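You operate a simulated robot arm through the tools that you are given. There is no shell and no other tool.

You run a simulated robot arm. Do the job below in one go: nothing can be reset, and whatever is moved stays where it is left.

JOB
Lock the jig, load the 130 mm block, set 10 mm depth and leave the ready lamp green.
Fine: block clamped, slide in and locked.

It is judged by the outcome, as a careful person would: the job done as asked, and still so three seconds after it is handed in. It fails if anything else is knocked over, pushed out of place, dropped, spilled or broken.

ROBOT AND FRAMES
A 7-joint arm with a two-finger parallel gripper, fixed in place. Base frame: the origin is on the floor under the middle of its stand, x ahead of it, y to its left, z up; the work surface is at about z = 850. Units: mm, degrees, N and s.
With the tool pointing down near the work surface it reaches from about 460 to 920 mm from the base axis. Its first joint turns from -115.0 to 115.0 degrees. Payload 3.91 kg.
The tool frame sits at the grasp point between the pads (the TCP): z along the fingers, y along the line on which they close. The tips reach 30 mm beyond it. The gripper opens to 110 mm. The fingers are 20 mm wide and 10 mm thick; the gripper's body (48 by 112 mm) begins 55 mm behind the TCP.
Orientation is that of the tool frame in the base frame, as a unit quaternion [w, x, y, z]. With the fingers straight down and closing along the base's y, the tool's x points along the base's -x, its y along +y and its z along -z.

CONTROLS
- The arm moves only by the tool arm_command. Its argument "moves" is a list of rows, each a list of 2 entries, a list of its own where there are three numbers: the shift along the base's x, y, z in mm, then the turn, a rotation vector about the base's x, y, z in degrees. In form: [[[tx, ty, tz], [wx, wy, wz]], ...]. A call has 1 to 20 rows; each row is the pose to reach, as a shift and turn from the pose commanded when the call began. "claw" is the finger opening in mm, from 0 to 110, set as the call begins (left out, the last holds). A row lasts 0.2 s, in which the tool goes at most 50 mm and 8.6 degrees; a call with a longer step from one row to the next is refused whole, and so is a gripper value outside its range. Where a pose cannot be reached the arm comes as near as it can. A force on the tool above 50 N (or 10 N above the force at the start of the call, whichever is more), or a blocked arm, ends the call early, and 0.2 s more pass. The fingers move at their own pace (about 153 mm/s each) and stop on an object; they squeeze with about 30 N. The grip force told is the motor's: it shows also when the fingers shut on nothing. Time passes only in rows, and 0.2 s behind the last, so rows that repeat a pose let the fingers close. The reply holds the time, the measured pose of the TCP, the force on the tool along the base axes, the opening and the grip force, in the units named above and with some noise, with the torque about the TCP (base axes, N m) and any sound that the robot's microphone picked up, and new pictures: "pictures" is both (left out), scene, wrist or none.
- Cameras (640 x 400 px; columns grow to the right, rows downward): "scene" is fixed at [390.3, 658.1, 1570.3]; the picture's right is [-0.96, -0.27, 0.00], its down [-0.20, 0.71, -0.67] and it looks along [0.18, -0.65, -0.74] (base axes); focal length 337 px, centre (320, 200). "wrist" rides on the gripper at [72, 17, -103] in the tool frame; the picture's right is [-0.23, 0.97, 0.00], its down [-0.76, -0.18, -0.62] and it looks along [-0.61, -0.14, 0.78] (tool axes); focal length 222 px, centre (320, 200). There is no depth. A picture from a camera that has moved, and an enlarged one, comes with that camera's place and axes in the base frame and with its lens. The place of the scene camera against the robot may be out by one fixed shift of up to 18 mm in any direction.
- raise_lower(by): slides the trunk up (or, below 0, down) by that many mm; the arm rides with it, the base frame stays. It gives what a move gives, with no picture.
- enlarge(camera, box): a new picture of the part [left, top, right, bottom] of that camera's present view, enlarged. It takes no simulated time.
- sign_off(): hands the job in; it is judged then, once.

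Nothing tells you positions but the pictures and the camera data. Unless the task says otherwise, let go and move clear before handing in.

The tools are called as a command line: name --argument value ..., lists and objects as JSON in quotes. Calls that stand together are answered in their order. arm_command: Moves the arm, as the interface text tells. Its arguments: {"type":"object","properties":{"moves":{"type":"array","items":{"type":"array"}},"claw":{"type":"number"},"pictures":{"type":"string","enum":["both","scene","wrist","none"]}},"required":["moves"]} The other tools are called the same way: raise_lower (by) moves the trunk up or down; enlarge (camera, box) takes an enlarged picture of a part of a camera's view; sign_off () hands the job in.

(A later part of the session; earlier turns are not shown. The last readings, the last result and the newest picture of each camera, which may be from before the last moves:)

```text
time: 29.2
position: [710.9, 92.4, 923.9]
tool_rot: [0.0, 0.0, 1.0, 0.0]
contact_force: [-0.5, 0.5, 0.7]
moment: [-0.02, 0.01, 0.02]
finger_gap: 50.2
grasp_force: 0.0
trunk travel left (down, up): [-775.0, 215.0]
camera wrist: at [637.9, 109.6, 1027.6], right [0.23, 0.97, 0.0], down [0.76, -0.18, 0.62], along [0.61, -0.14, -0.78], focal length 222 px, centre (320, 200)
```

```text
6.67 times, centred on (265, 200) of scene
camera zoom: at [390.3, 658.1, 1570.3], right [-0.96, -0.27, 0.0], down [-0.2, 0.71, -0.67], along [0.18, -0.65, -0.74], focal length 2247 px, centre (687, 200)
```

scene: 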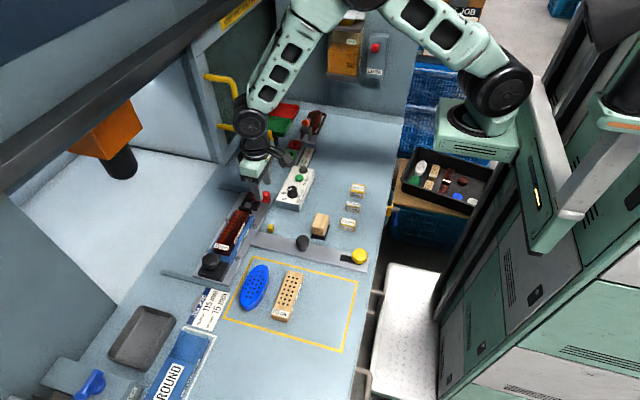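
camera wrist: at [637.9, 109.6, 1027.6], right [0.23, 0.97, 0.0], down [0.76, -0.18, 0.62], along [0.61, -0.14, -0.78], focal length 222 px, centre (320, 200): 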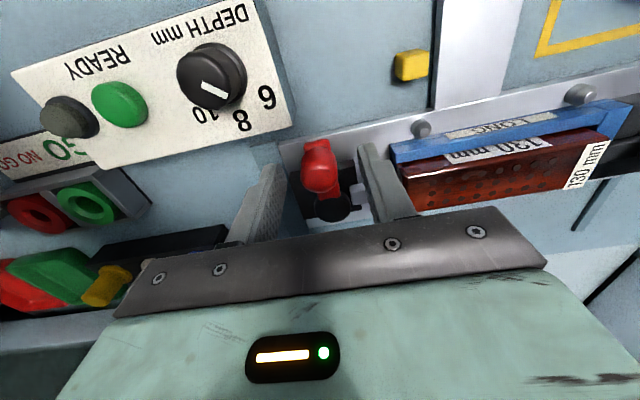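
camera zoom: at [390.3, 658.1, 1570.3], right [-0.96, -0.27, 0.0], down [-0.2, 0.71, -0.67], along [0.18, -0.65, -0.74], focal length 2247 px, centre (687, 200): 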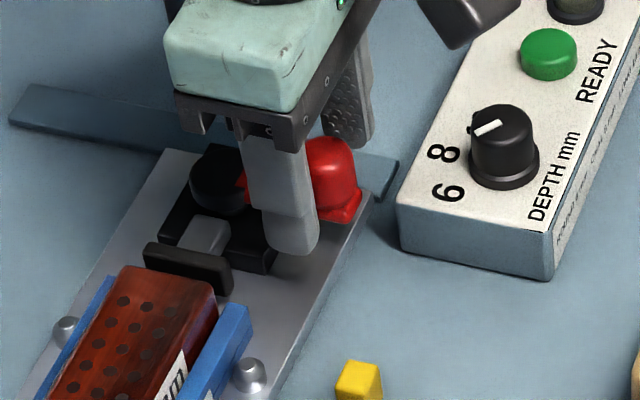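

arm_command --moves '[[[-3, 0, 0], [0, 0, 0]], [[-3, 0, 0], [0, 0, 0]]]' --claw 14

enlarge --camera "wrist" --box '[240, 80, 400, 220]'

```text
time: 29.8
position: [709.8, 91.5, 923.4]
tool_rot: [0.003, 0.001, 1.0, 0.0]
contact_force: [14.3, 0.7, -4.5]
moment: [0.04, -0.54, -0.02]
finger_gap: 22.2
grasp_force: 45.2
trunk travel left (down, up): [-775.0, 215.0]
camera wrist: at [636.6, 109.4, 1027.0], right [0.23, 0.97, 0.0], down [0.76, -0.18, 0.63], along [0.61, -0.14, -0.78], focal length 222 px, centre (320, 200)
```

scene: 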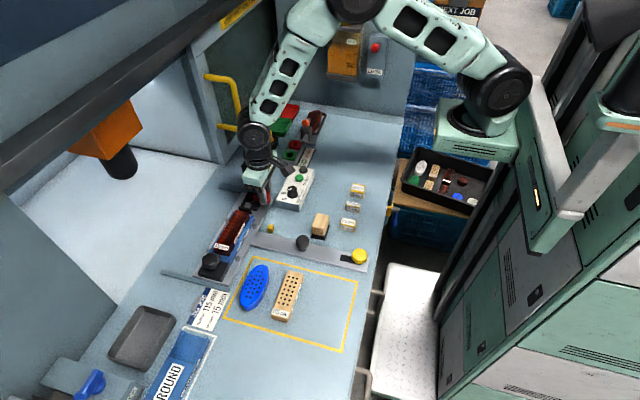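
wrist: 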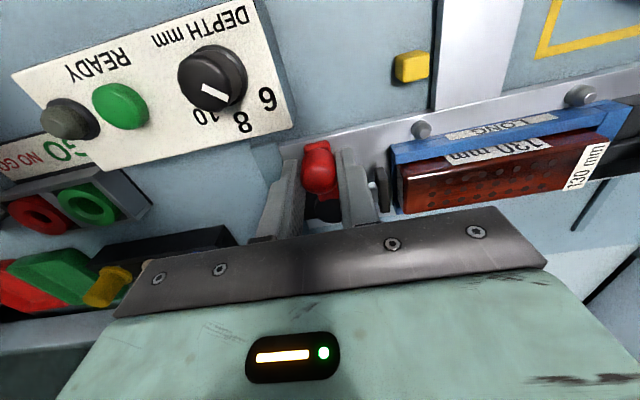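

```text
2.86 times, centred on (320, 150) of wrist
camera zoom: at [636.6, 109.4, 1027.0], right [0.23, 0.97, 0.0], down [0.76, -0.18, 0.63], along [0.61, -0.14, -0.78], focal length 635 px, centre (320, 343)
```

zoom: 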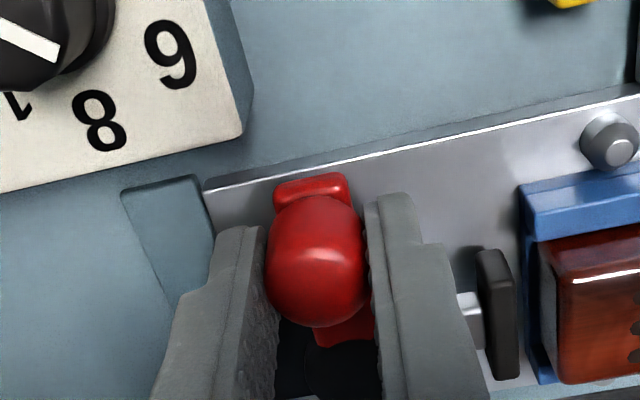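

Gripped at 22 mm with a slight pull in x, which I'll relax. Then I'll test the lever's free direction with a small motion to −y.

arm_command --moves '[[[1.5, 0, 0], [0, 0, 0]], [[2, 0, 0], [0, 0, 0]]]' --pictures "none"

arm_command --moves '[[[0, -2, 0], [0, 0, 2]], [[0, -4, 0], [0, 0, 4]]]' --pictures "wrist"

```text
time: 30.4
position: [708.9, 90.9, 923.4]
tool_rot: [0.0, 0.0, 1.0, 0.0]
contact_force: [8.6, 0.3, -2.3]
moment: [0.05, -0.86, -0.05]
finger_gap: 21.9
grasp_force: 44.6
trunk travel left (down, up): [-775.0, 215.0]
```

```text
time: 31.0
position: [711.3, 88.0, 922.2]
tool_rot: [0.0, -0.035, 0.999, 0.001]
contact_force: [10.3, 3.8, 0.8]
moment: [0.05, 0.27, 0.08]
finger_gap: 22.1
grasp_force: 45.0
trunk travel left (down, up): [-775.0, 215.0]
camera wrist: at [636.1, 101.0, 1027.3], right [0.16, 0.99, 0.0], down [0.77, -0.12, 0.62], along [0.62, -0.1, -0.78], focal length 222 px, centre (320, 200)
```

wrist: 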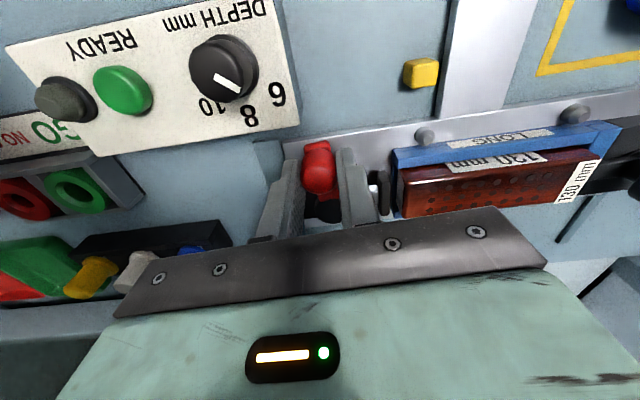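

arm_command --moves '[[[0.7, -4, 0], [0, 0, 5]], [[1.6, -7.5, 0], [0, 0, 10]], [[2.7, -11, 0], [0, 0, 14]]]'

enlarge --camera "wrist" --box '[240, 80, 440, 220]'

enlarge --camera "scene" --box '[225, 170, 305, 230]'

```text
time: 31.8
position: [713.1, 76.9, 923.0]
tool_rot: [0.0, -0.157, 0.988, 0.0]
contact_force: [4.1, 5.7, 3.9]
moment: [0.12, 0.03, 0.13]
finger_gap: 22.1
grasp_force: 45.1
trunk travel left (down, up): [-775.0, 215.0]
camera wrist: at [637.7, 71.8, 1027.3], right [-0.09, 1.0, 0.0], down [0.78, 0.07, 0.62], along [0.62, 0.05, -0.78], focal length 222 px, centre (320, 200)
```

scene: 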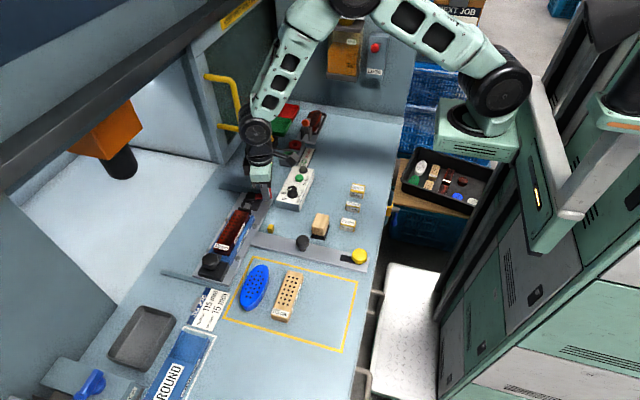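
wrist: 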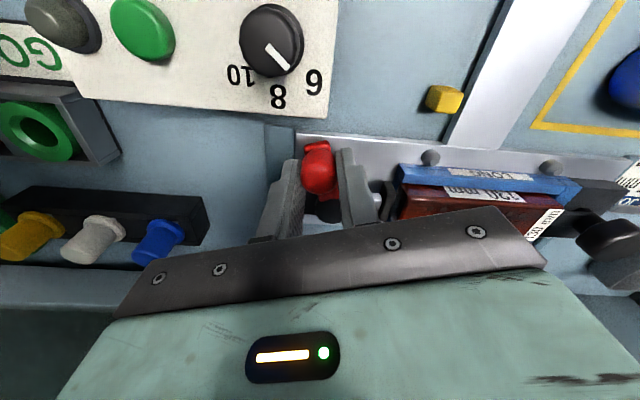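

```text
2.86 times, centred on (340, 150) of wrist
camera zoom: at [637.7, 71.8, 1027.3], right [-0.09, 1.0, 0.0], down [0.78, 0.07, 0.62], along [0.62, 0.05, -0.78], focal length 635 px, centre (263, 343)
```

zoom: 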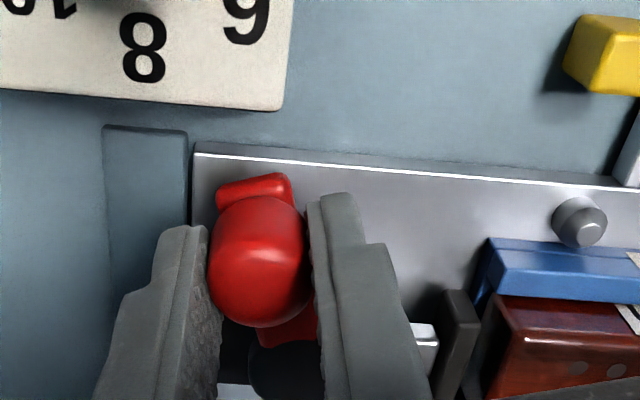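

```text
6.67 times, centred on (265, 200) of scene
camera zoom: at [390.3, 658.1, 1570.3], right [-0.96, -0.27, 0.0], down [-0.2, 0.71, -0.67], along [0.18, -0.65, -0.74], focal length 2247 px, centre (687, 200)
```

zoom: 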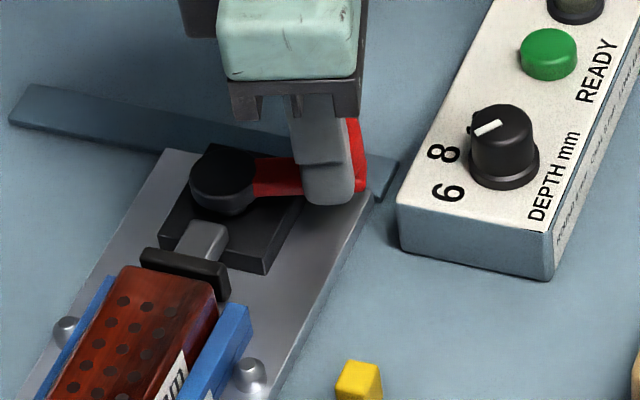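

The pad advances toward the block as the lever turns counter-clockwise, so this is the clamping direction. Continuing along the arc.

arm_command --moves '[[[2.2, -5.1, 0], [0, 0, 8]], [[5.5, -10.6, 0], [0, 0, 16]], [[9.6, -15.6, 0], [0, 0, 24]], [[13.6, -19.4, 0], [0, 0, 31]]]'

enlarge --camera "scene" --box '[225, 170, 305, 230]'

```text
time: 32.8
position: [726.6, 58.0, 922.5]
tool_rot: [0.0, -0.416, 0.91, 0.0]
contact_force: [0.8, 5.4, 2.3]
moment: [0.16, 0.02, 0.04]
finger_gap: 22.0
grasp_force: 44.6
trunk travel left (down, up): [-775.0, 215.0]
camera wrist: at [665.2, 14.6, 1027.3], right [-0.59, 0.81, 0.0], down [0.63, 0.46, 0.62], along [0.5, 0.37, -0.78], focal length 222 px, centre (320, 200)
```

scene: 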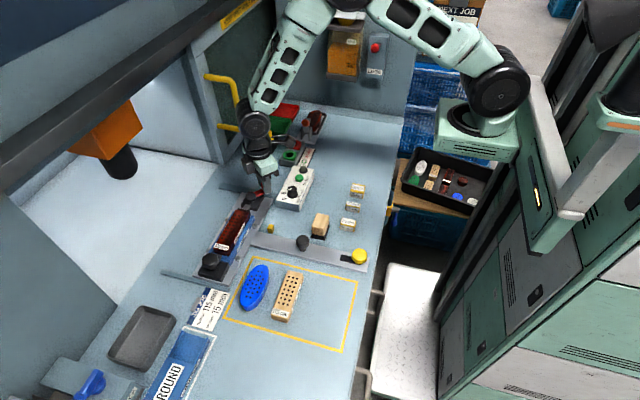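
wrist: 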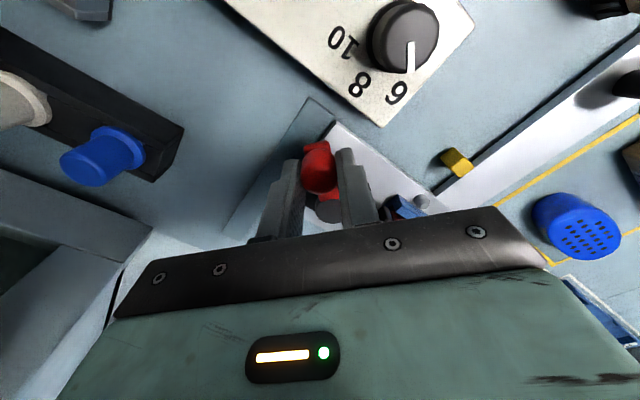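

```text
6.67 times, centred on (265, 200) of scene
camera zoom: at [390.3, 658.1, 1570.3], right [-0.96, -0.27, 0.0], down [-0.2, 0.71, -0.67], along [0.18, -0.65, -0.74], focal length 2247 px, centre (687, 200)
```

zoom: 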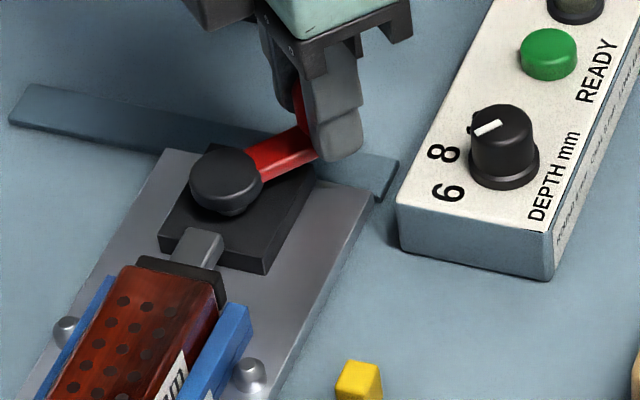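

arm_command --moves '[[[5.2, -3.8, 0], [0, 0, 8]], [[10.9, -6.8, 0], [0, 0, 16]], [[16.9, -9, 0], [0, 0, 24]]]'

enlarge --camera "scene" --box '[195, 170, 305, 280]'

```text
time: 33.6
position: [742.7, 48.4, 923.6]
tool_rot: [0.001, -0.595, 0.803, -0.001]
contact_force: [-1.5, 4.3, 3.1]
moment: [-0.4, 0.28, 0.14]
finger_gap: 21.9
grasp_force: 44.9
trunk travel left (down, up): [-775.0, 215.0]
camera wrist: at [705.2, -15.1, 1027.3], right [-0.87, 0.5, 0.0], down [0.39, 0.68, 0.62], along [0.31, 0.54, -0.78], focal length 222 px, centre (320, 200)
```

scene: 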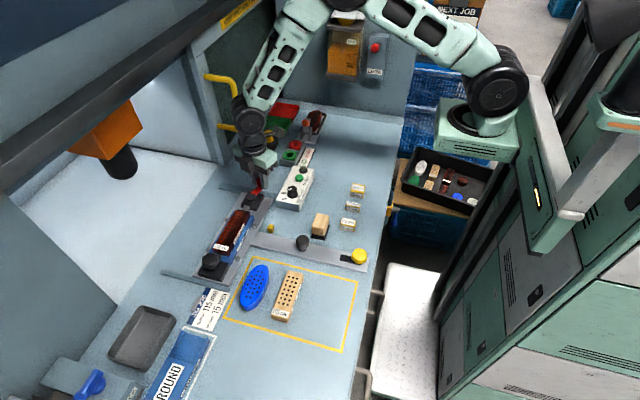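
wrist: 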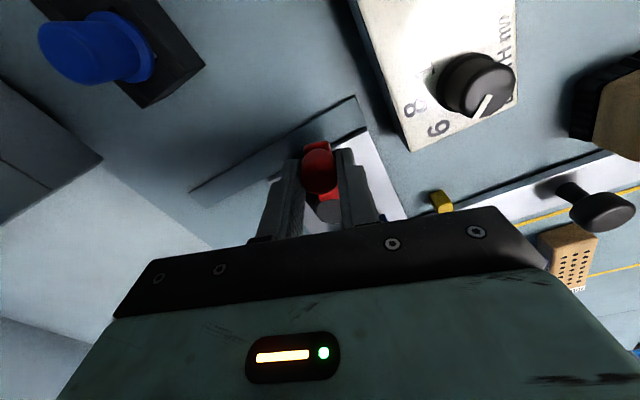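

```text
3.64 times, centred on (250, 225) of scene
camera zoom: at [390.3, 658.1, 1570.3], right [-0.96, -0.27, 0.0], down [-0.2, 0.71, -0.67], along [0.18, -0.65, -0.74], focal length 1226 px, centre (574, 109)
```

zoom: 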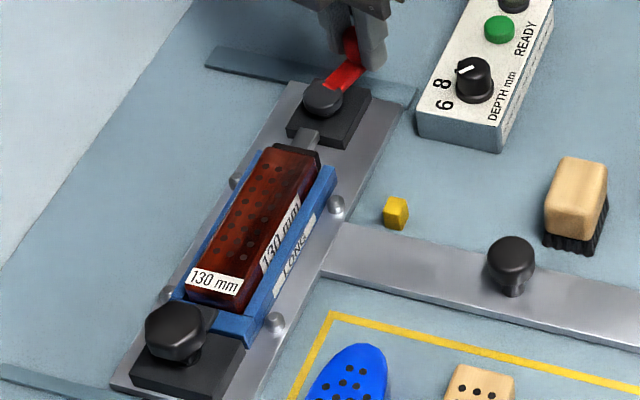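

arm_command --moves '[[[3.1, -0.8, 0], [0, 0, 4]], [[6.3, -1.4, 0], [0, 0, 8]], [[9.5, -1.7, 0], [0, 0, 12]], [[12.7, -1.8, 0], [0, 0, 16]]]'

enlarge --camera "scene" --box '[195, 170, 305, 280]'

```text
time: 34.6
position: [755.1, 45.0, 923.1]
tool_rot: [0.0, -0.701, 0.713, 0.0]
contact_force: [-1.8, 2.1, -1.5]
moment: [-0.07, -0.04, -0.33]
finger_gap: 22.5
grasp_force: 45.2
trunk travel left (down, up): [-775.0, 215.0]
camera wrist: at [737.4, -25.4, 1027.3], right [-0.97, 0.24, 0.0], down [0.19, 0.76, 0.62], along [0.15, 0.6, -0.78], focal length 222 px, centre (320, 200)
```

scene: 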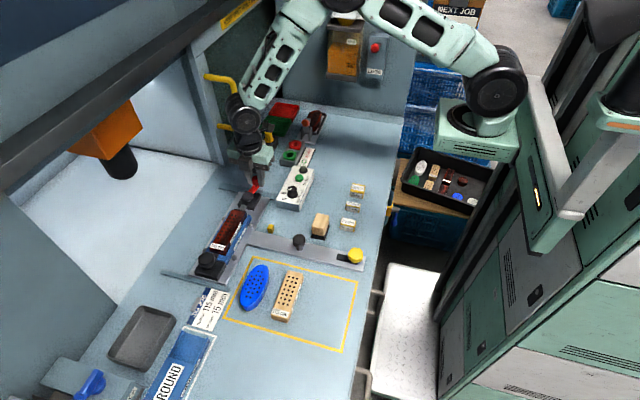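
wrist: 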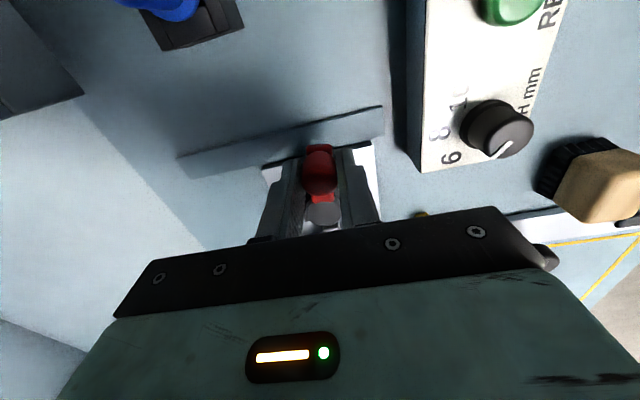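

```text
3.64 times, centred on (250, 225) of scene
camera zoom: at [390.3, 658.1, 1570.3], right [-0.96, -0.27, 0.0], down [-0.2, 0.71, -0.67], along [0.18, -0.65, -0.74], focal length 1226 px, centre (574, 109)
```

zoom: 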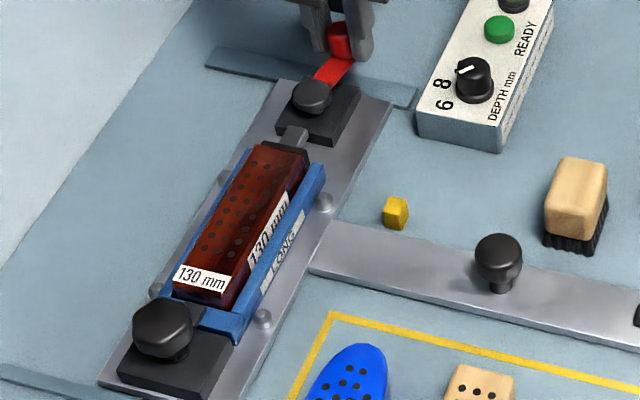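

The slide shifted about 9 mm in +x during the last part, so the lever may have reached its stop. I'll release, rise and inspect the clamp.

arm_command --moves '[[[0, 0, 0], [0, 0, 0]], [[0, 0, 0], [0, 0, 0]], [[0, 0, 30], [0, 0, 0]], [[0, 0, 75], [0, 0, 0]], [[0, 0, 115], [0, 0, 0]]]' --claw 50

enlarge --camera "wrist" --box '[240, 80, 400, 220]'

enlarge --camera "scene" --box '[225, 170, 305, 230]'

enlarge --camera "scene" --box '[195, 180, 285, 280]'

```text
time: 35.8
position: [756.9, 45.7, 1039.0]
tool_rot: [0.001, -0.701, 0.713, -0.001]
contact_force: [-0.4, -0.4, -1.4]
moment: [0.03, 0.0, 0.0]
finger_gap: 50.0
grasp_force: 0.0
trunk travel left (down, up): [-775.0, 215.0]
camera wrist: at [737.3, -24.5, 1142.5], right [-0.97, 0.24, 0.0], down [0.19, 0.76, 0.62], along [0.15, 0.6, -0.78], focal length 222 px, centre (320, 200)
```

scene: 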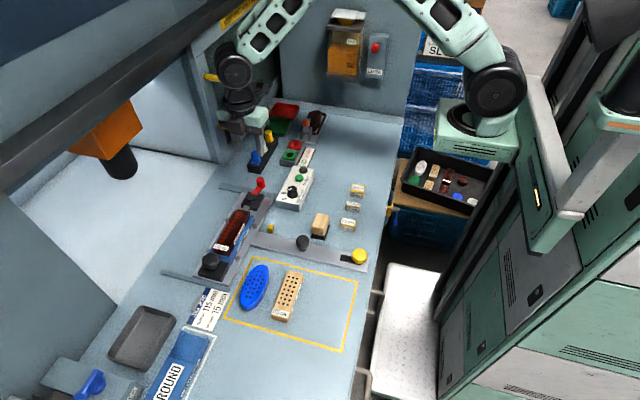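
wrist: 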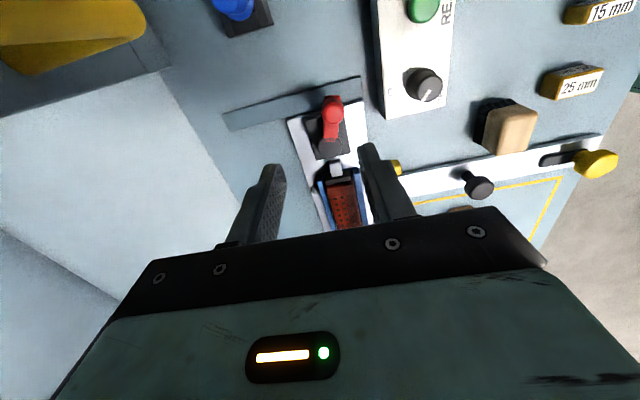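

```text
2.86 times, centred on (320, 150) of wrist
camera zoom: at [737.3, -24.5, 1142.5], right [-0.97, 0.24, 0.0], down [0.19, 0.76, 0.62], along [0.15, 0.6, -0.78], focal length 635 px, centre (320, 343)
```

zoom: 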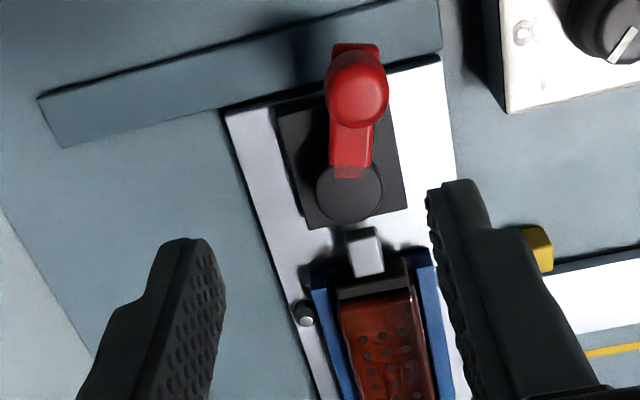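

```text
6.67 times, centred on (265, 200) of scene
camera zoom: at [390.3, 658.1, 1570.3], right [-0.96, -0.27, 0.0], down [-0.2, 0.71, -0.67], along [0.18, -0.65, -0.74], focal length 2247 px, centre (687, 200)
```

zoom: 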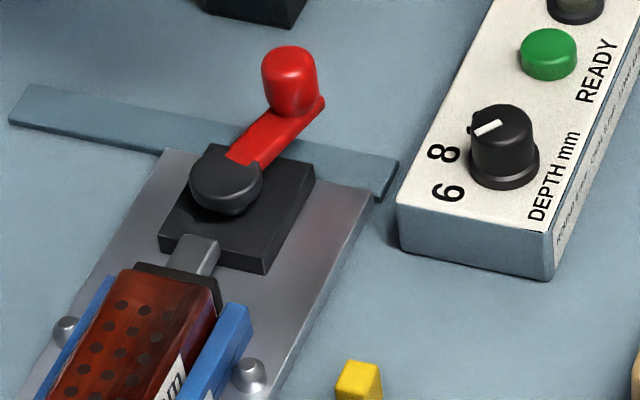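

```text
4.00 times, centred on (240, 230) of scene
camera zoom: at [390.3, 658.1, 1570.3], right [-0.96, -0.27, 0.0], down [-0.2, 0.71, -0.67], along [0.18, -0.65, -0.74], focal length 1348 px, centre (640, 80)
```

zoom: 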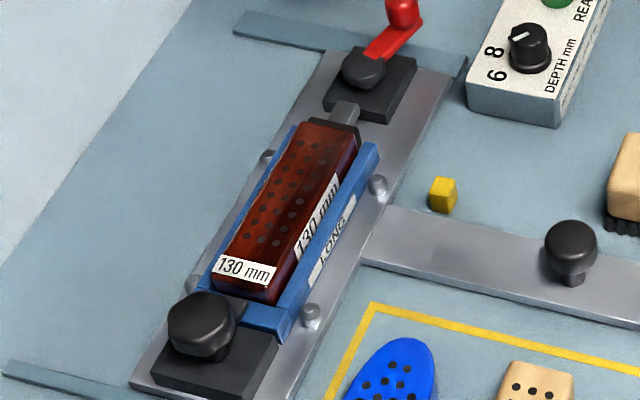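

The slide sprang back to its original position while the lever stayed turned by about 77°, and the pad looks pressed on the block. I'll check that the block is pushed tight between pad and end wall.

arm_command --moves '[[[0, 40, 0], [0, 0, 0]], [[0, 80, 0], [0, 0, 0]], [[0, 120, 0], [0, 0, 0]], [[0, 150, 0], [0, 0, 0]]]' --claw 90

enlarge --camera "wrist" --box '[260, 50, 380, 200]'

enlarge --camera "wrist" --box '[280, 0, 390, 80]'

enlarge --camera "scene" --box '[195, 235, 255, 285]'

```text
time: 36.8
position: [755.7, 195.8, 1038.3]
tool_rot: [-0.001, -0.7, 0.714, 0.001]
contact_force: [0.3, -0.4, 0.0]
moment: [0.05, 0.02, 0.01]
finger_gap: 90.1
grasp_force: 0.1
trunk travel left (down, up): [-775.0, 215.0]
camera wrist: at [736.4, 125.0, 1142.0], right [-0.97, 0.25, 0.0], down [0.19, 0.76, 0.62], along [0.15, 0.6, -0.78], focal length 222 px, centre (320, 200)
```

scene: 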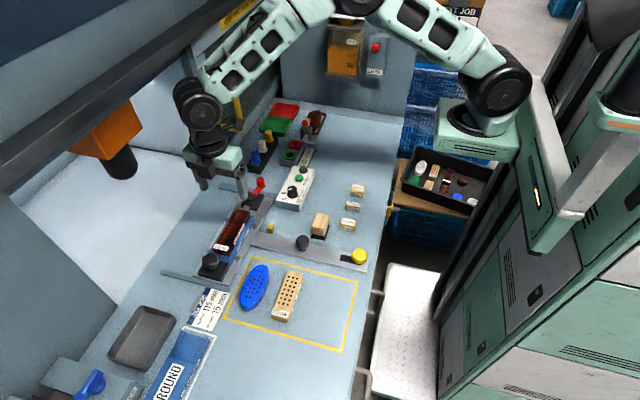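
wrist: 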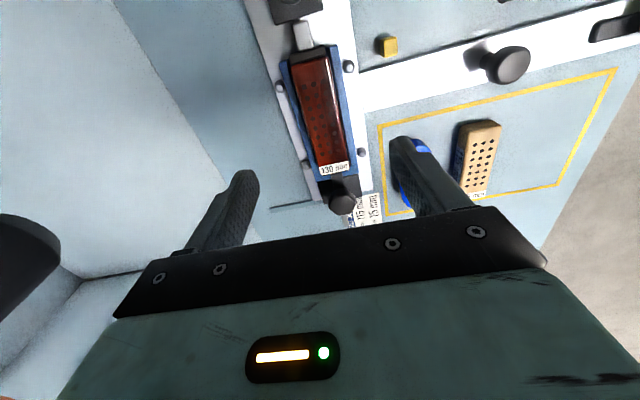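

```text
2.67 times, centred on (320, 125) of wrist
camera zoom: at [736.4, 125.0, 1142.0], right [-0.97, 0.25, 0.0], down [0.19, 0.76, 0.62], along [0.15, 0.6, -0.78], focal length 592 px, centre (320, 400)
```

zoom: 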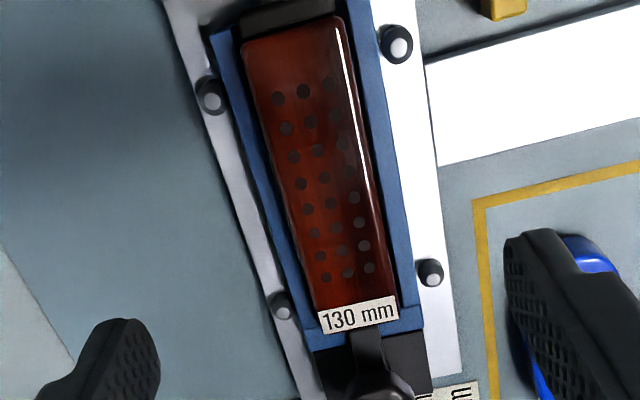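

```text
5.00 times, centred on (335, 40) of wrist
camera zoom: at [736.4, 125.0, 1142.0], right [-0.97, 0.25, 0.0], down [0.19, 0.76, 0.62], along [0.15, 0.6, -0.78], focal length 1111 px, centre (245, 1000)
```

zoom: 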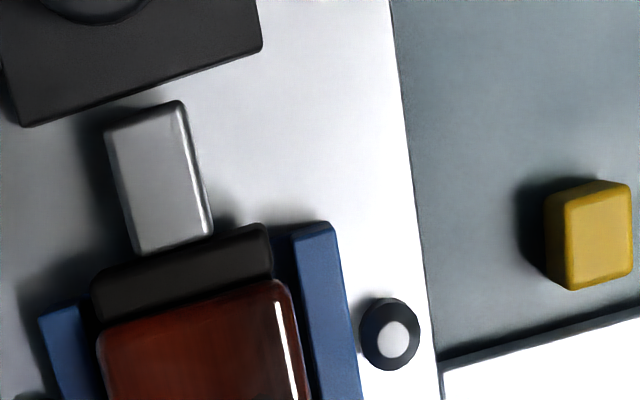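

```text
8.00 times, centred on (225, 260) of scene
camera zoom: at [390.3, 658.1, 1570.3], right [-0.96, -0.27, 0.0], down [-0.2, 0.71, -0.67], along [0.18, -0.65, -0.74], focal length 2696 px, centre (1080, -280)
```

zoom: 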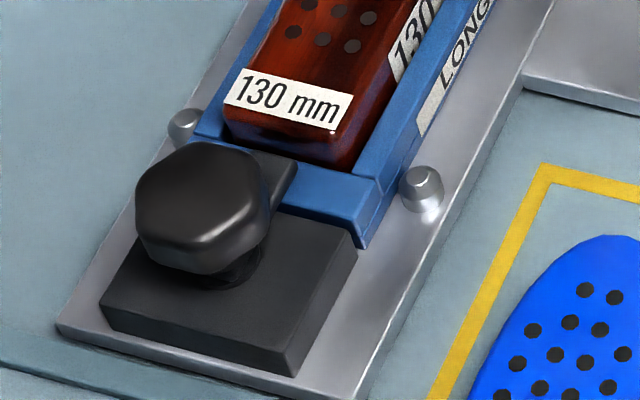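

The pad is flush against the block and the block sits against the end wall, so it looks clamped. Next is the dial, around (650, 54), which points at 6 and needs about −100° to reach 10.

arm_command --moves '[[[-21, -28, -5], [0, 0, -7.8]], [[-43, -57, -10], [0, 0, -15.6]], [[-64, -85, -20], [0, 0, -23.4]], [[-85, -114, -35], [0, 0, -31.2]], [[-106, -142, -53], [0, 0, -39]]]' --claw 50

enlarge --camera "wrist" --box '[240, 60, 400, 220]'

enlarge --camera "scene" --box '[265, 150, 325, 220]'

```text
time: 38.0
position: [648.9, 54.6, 986.7]
tool_rot: [0.001, -0.421, 0.907, 0.0]
contact_force: [0.6, 0.5, -0.2]
moment: [-0.02, -0.01, 0.01]
finger_gap: 50.1
grasp_force: 0.1
trunk travel left (down, up): [-775.0, 215.0]
camera wrist: at [589.1, 10.8, 1089.6], right [-0.6, 0.8, 0.0], down [0.63, 0.47, 0.62], along [0.5, 0.37, -0.78], focal length 222 px, centre (320, 200)
```

scene: 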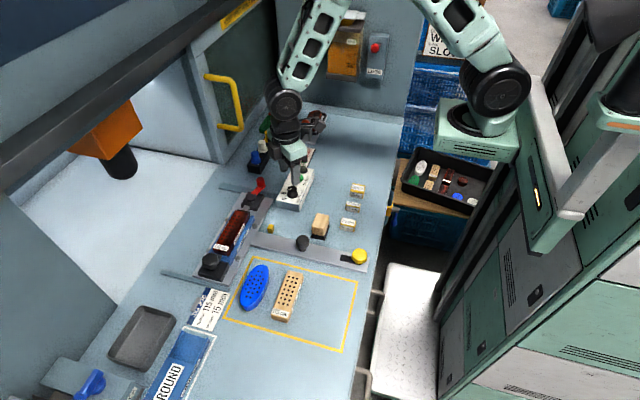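
wrist: 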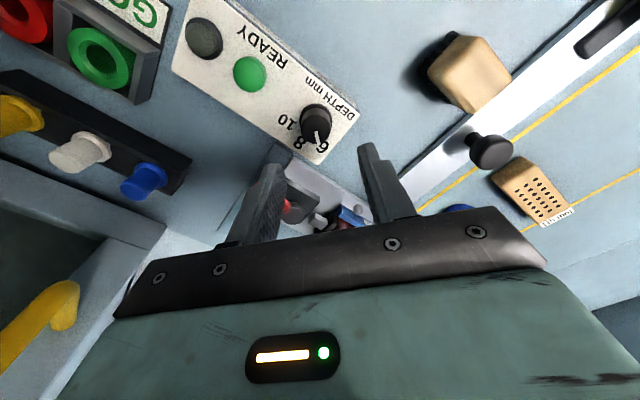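

```text
2.50 times, centred on (320, 140) of wrist
camera zoom: at [589.1, 10.8, 1089.6], right [-0.6, 0.8, 0.0], down [0.63, 0.47, 0.62], along [0.5, 0.37, -0.78], focal length 555 px, centre (320, 350)
```

zoom: 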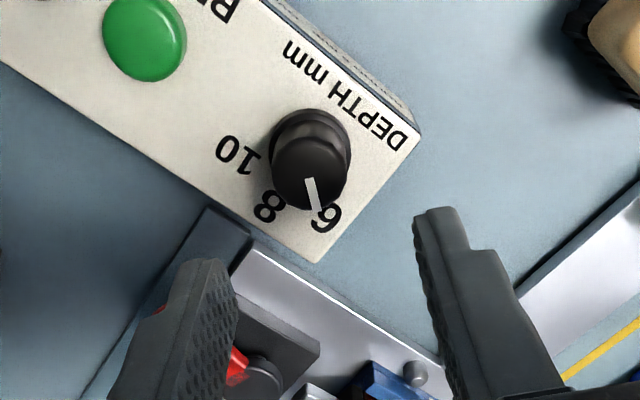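

```text
5.71 times, centred on (295, 185) of scene
camera zoom: at [390.3, 658.1, 1570.3], right [-0.96, -0.27, 0.0], down [-0.2, 0.71, -0.67], along [0.18, -0.65, -0.74], focal length 1926 px, centre (463, 286)
```

zoom: 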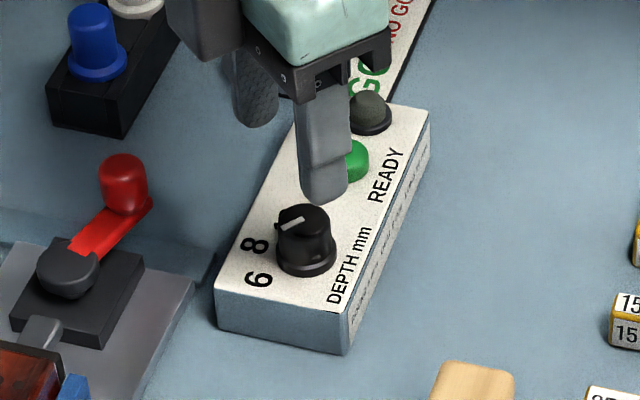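

arm_command --moves '[[[-1.5, -5, -20], [0, 0, 0]], [[-1.5, -5, -40], [0, 0, 0]]]' --pictures "wrist"

enlarge --camera "wrist" --box '[240, 60, 400, 220]'

enlarge --camera "scene" --box '[265, 150, 325, 220]'

```text
time: 38.6
position: [648.4, 48.7, 946.0]
tool_rot: [0.0, -0.421, 0.907, 0.0]
contact_force: [-0.4, -0.3, 1.3]
moment: [-0.01, -0.03, -0.01]
finger_gap: 50.0
grasp_force: 0.1
trunk travel left (down, up): [-775.0, 215.0]
camera wrist: at [588.1, 5.2, 1049.7], right [-0.6, 0.8, 0.0], down [0.63, 0.47, 0.62], along [0.5, 0.37, -0.78], focal length 222 px, centre (320, 200)
```

wrist: 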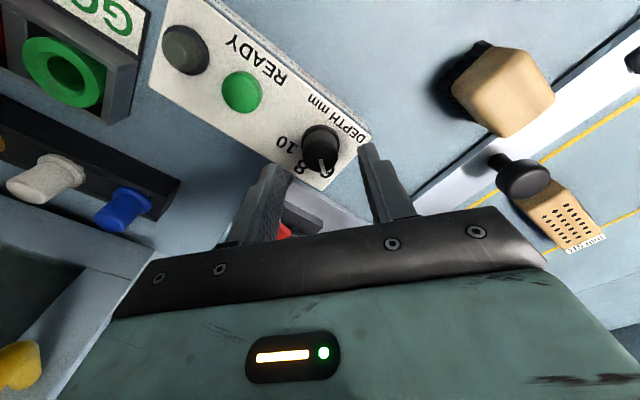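

```text
2.50 times, centred on (320, 140) of wrist
camera zoom: at [588.1, 5.2, 1049.7], right [-0.6, 0.8, 0.0], down [0.63, 0.47, 0.62], along [0.5, 0.37, -0.78], focal length 555 px, centre (320, 350)
```

zoom: 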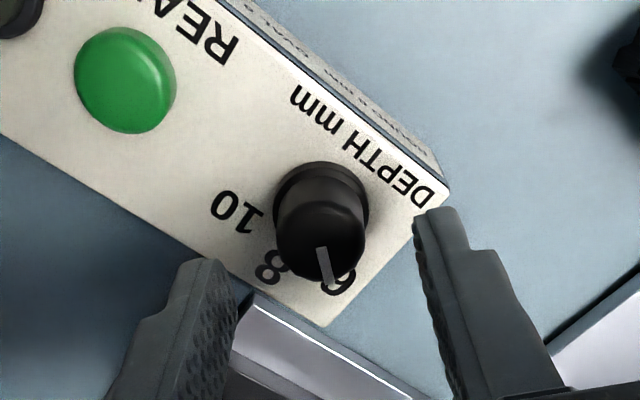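

```text
5.71 times, centred on (295, 185) of scene
camera zoom: at [390.3, 658.1, 1570.3], right [-0.96, -0.27, 0.0], down [-0.2, 0.71, -0.67], along [0.18, -0.65, -0.74], focal length 1926 px, centre (463, 286)
```

zoom: 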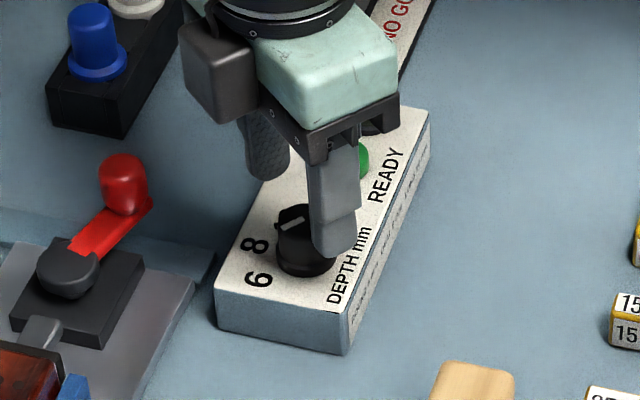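

The dial is centred, with its top at z≈908. I'll lower so the tips cover the upper 12 mm and grip.

arm_command --moves '[[[0.5, 0.5, -10], [0, 0, 0]], [[0.5, 0.5, -20], [0, 0, 0]], [[0.5, 0.5, -20], [0, 0, 0]]]' --pictures "none"

arm_command --moves '[[[0, 0, 0], [0, 0, 0]], [[0, 0, 0], [0, 0, 0]]]' --claw 15 --pictures "both"

enlarge --camera "wrist" --box '[240, 100, 400, 240]'

```text
time: 39.4
position: [649.0, 49.6, 924.9]
tool_rot: [0.0, -0.423, 0.906, -0.001]
contact_force: [-0.1, 1.0, 0.3]
moment: [0.01, 0.01, -0.01]
finger_gap: 50.1
grasp_force: 0.0
trunk travel left (down, up): [-775.0, 215.0]
```

```text
time: 40.0
position: [648.1, 49.1, 925.3]
tool_rot: [0.0, -0.422, 0.907, 0.0]
contact_force: [0.1, -0.1, -1.8]
moment: [0.06, -0.05, -0.11]
finger_gap: 27.3
grasp_force: 44.7
trunk travel left (down, up): [-775.0, 215.0]
camera wrist: at [588.5, 6.0, 1029.4], right [-0.6, 0.8, 0.0], down [0.63, 0.47, 0.62], along [0.5, 0.37, -0.78], focal length 222 px, centre (320, 200)
```

scene: 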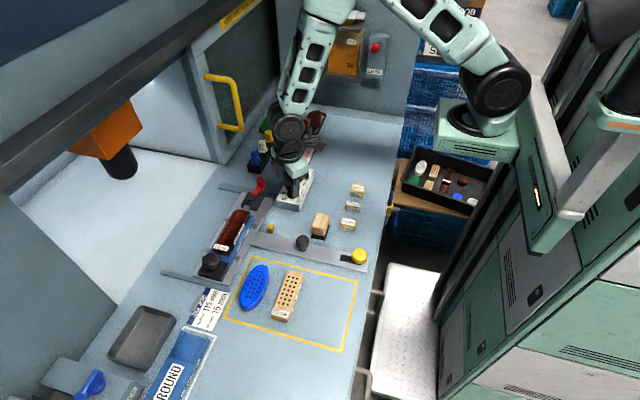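
wrist: 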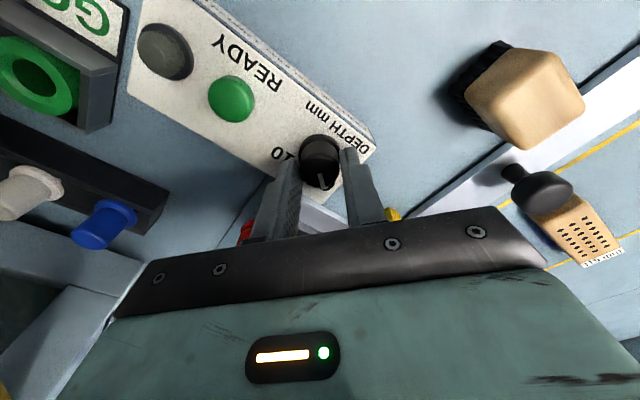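

```text
2.86 times, centred on (320, 170) of wrist
camera zoom: at [588.5, 6.0, 1029.4], right [-0.6, 0.8, 0.0], down [0.63, 0.47, 0.62], along [0.5, 0.37, -0.78], focal length 635 px, centre (320, 286)
```

zoom: 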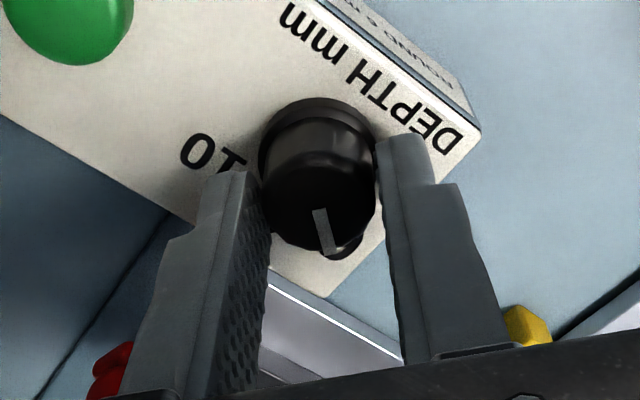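

Gripped at 27 mm with no side load. I'll turn clockwise by 45° first, then check.

arm_command --moves '[[[0, 0, 0], [0, 0, -8]], [[0, 0, 0], [0, 0, -16]], [[0, 0, 0], [0, 0, -24]], [[0, 0, 0], [0, 0, -32]], [[0, 0, 0], [0, 0, -40]], [[0, 0, 0], [0, 0, -46]]]' --pictures "wrist"

enlarge --camera "wrist" --box '[240, 100, 400, 240]'

```text
time: 41.4
position: [648.7, 49.8, 924.9]
tool_rot: [-0.001, -0.034, 0.999, 0.0]
contact_force: [6.3, -5.3, -0.9]
moment: [-0.18, 0.44, -0.01]
finger_gap: 27.4
grasp_force: 44.9
trunk travel left (down, up): [-775.0, 215.0]
camera wrist: at [575.1, 62.0, 1029.4], right [0.16, 0.99, 0.0], down [0.77, -0.13, 0.62], along [0.62, -0.1, -0.78], focal length 222 px, centre (320, 200)
```

wrist: 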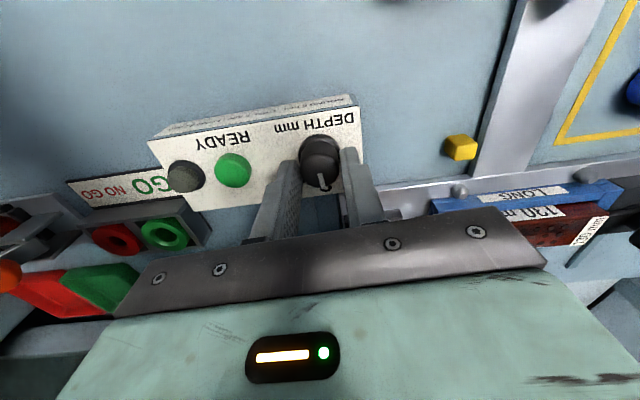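

```text
2.86 times, centred on (320, 170) of wrist
camera zoom: at [575.1, 62.0, 1029.4], right [0.16, 0.99, 0.0], down [0.77, -0.13, 0.62], along [0.62, -0.1, -0.78], focal length 635 px, centre (320, 286)
```

zoom: 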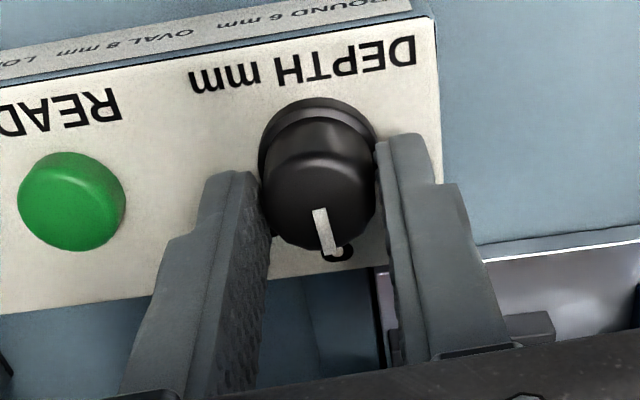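

It turns with the gripper and now points near 8. Another ~45° to reach 10.

arm_command --moves '[[[0, 0, 0], [0, 0, -8]], [[0, 0, 0], [0, 0, -16]], [[0, 0, 0], [0, 0, -24]], [[0, 0, 0], [0, 0, -32]], [[0, 0, 0], [0, 0, -40]], [[0, 0, 0], [0, 0, -46]]]' --pictures "wrist"

enlarge --camera "wrist" --box '[240, 100, 400, 240]'

```text
time: 42.8
position: [648.6, 47.5, 925.9]
tool_rot: [0.001, 0.36, 0.933, 0.0]
contact_force: [4.8, -19.3, 5.3]
moment: [-0.58, 0.16, -0.01]
finger_gap: 27.0
grasp_force: 45.4
trunk travel left (down, up): [-775.0, 215.0]
camera wrist: at [606.1, 110.3, 1029.5], right [0.82, 0.57, 0.0], down [0.44, -0.64, 0.62], along [0.35, -0.51, -0.78], focal length 222 px, centre (320, 200)
```

wrist: 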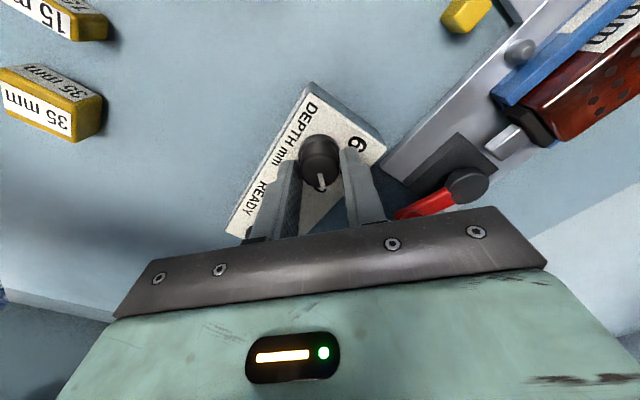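

```text
2.86 times, centred on (320, 170) of wrist
camera zoom: at [606.1, 110.3, 1029.5], right [0.82, 0.57, 0.0], down [0.44, -0.64, 0.62], along [0.35, -0.51, -0.78], focal length 635 px, centre (320, 286)
```

zoom: 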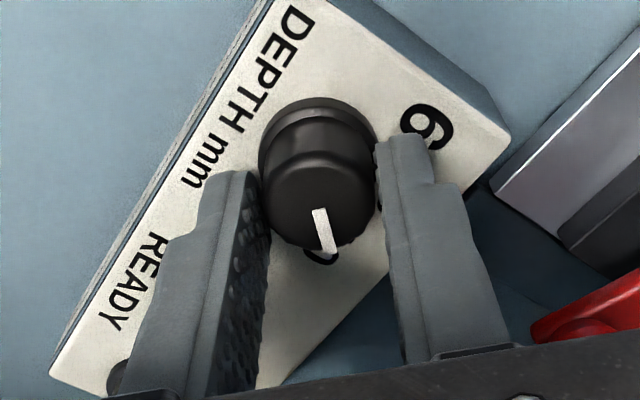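

arm_command --moves '[[[0, 0, 0], [0, 0, 0]], [[0, 0, 0], [0, 0, 0]], [[0, 0, 30], [0, 0, 0]], [[0, 0, 70], [0, 0, 0]]]' --claw 50

enlarge --camera "wrist" --box '[240, 60, 400, 220]'

enlarge --camera "scene" --box '[265, 150, 325, 220]'

```text
time: 43.8
position: [648.0, 49.9, 997.0]
tool_rot: [0.0, 0.359, 0.934, 0.0]
contact_force: [0.0, 0.0, -1.0]
moment: [0.0, 0.02, -0.02]
finger_gap: 50.0
grasp_force: 0.0
trunk travel left (down, up): [-775.0, 215.0]
camera wrist: at [605.6, 112.3, 1099.9], right [0.82, 0.57, 0.0], down [0.45, -0.64, 0.62], along [0.36, -0.51, -0.78], focal length 222 px, centre (320, 200)
```

scene: 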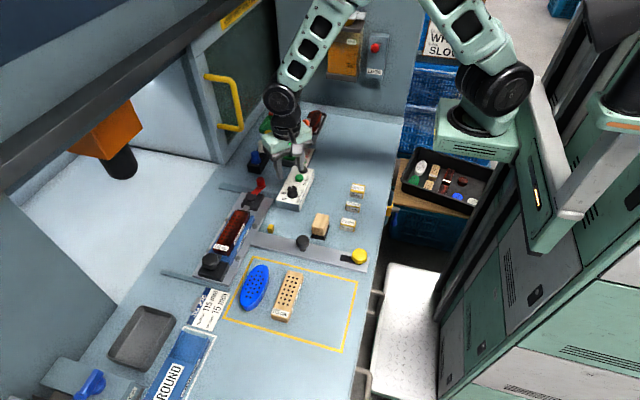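
wrist: 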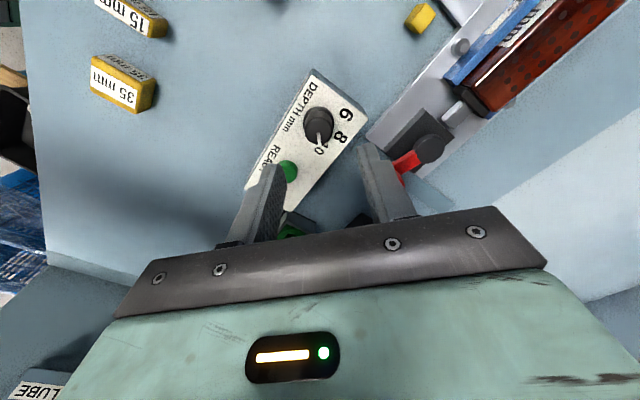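

```text
2.50 times, centred on (320, 140) of wrist
camera zoom: at [605.6, 112.3, 1099.9], right [0.82, 0.57, 0.0], down [0.45, -0.64, 0.62], along [0.36, -0.51, -0.78], focal length 555 px, centre (320, 350)
```

zoom: 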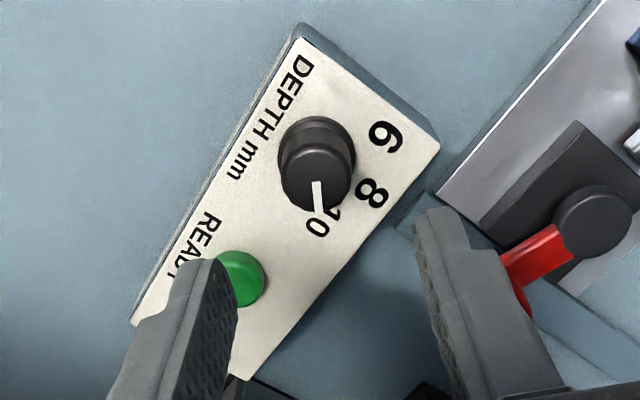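

```text
5.71 times, centred on (295, 185) of scene
camera zoom: at [390.3, 658.1, 1570.3], right [-0.96, -0.27, 0.0], down [-0.2, 0.71, -0.67], along [0.18, -0.65, -0.74], focal length 1926 px, centre (463, 286)
```

zoom: 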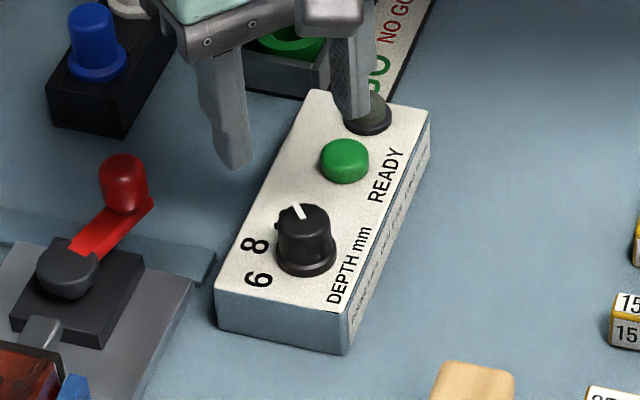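

enlarge --camera "wrist" --box '[295, 95, 345, 160]'

enlarge --camera "scene" --box '[280, 175, 310, 200]'

```text
6.15 times, centred on (320, 128) of wrist
camera zoom: at [605.6, 112.3, 1099.9], right [0.82, 0.57, 0.0], down [0.45, -0.64, 0.62], along [0.36, -0.51, -0.78], focal length 1367 px, centre (320, 646)
```

zoom: 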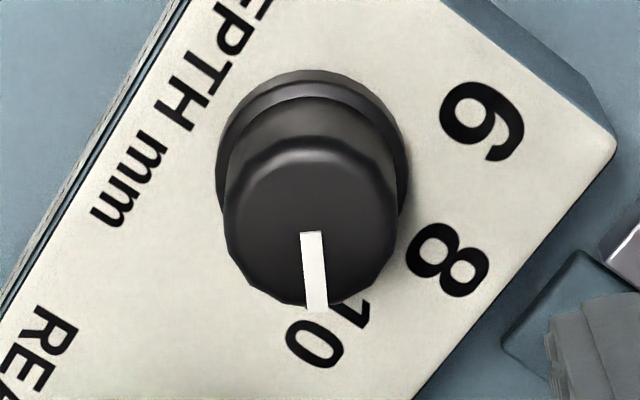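

```text
16.00 times, centred on (295, 188) of scene
camera zoom: at [390.3, 658.1, 1570.3], right [-0.96, -0.27, 0.0], down [-0.2, 0.71, -0.67], along [0.18, -0.65, -0.74], focal length 5393 px, centre (720, 400)
```

zoom: 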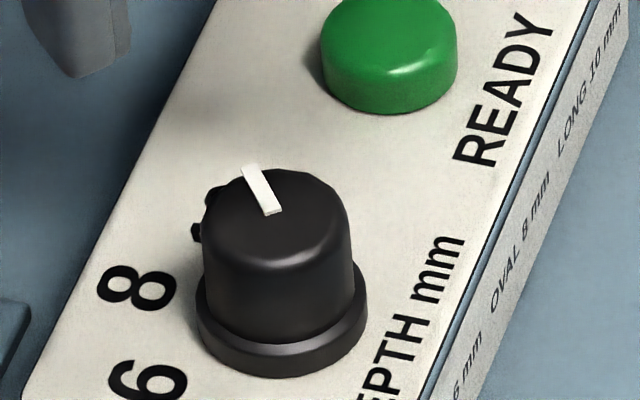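

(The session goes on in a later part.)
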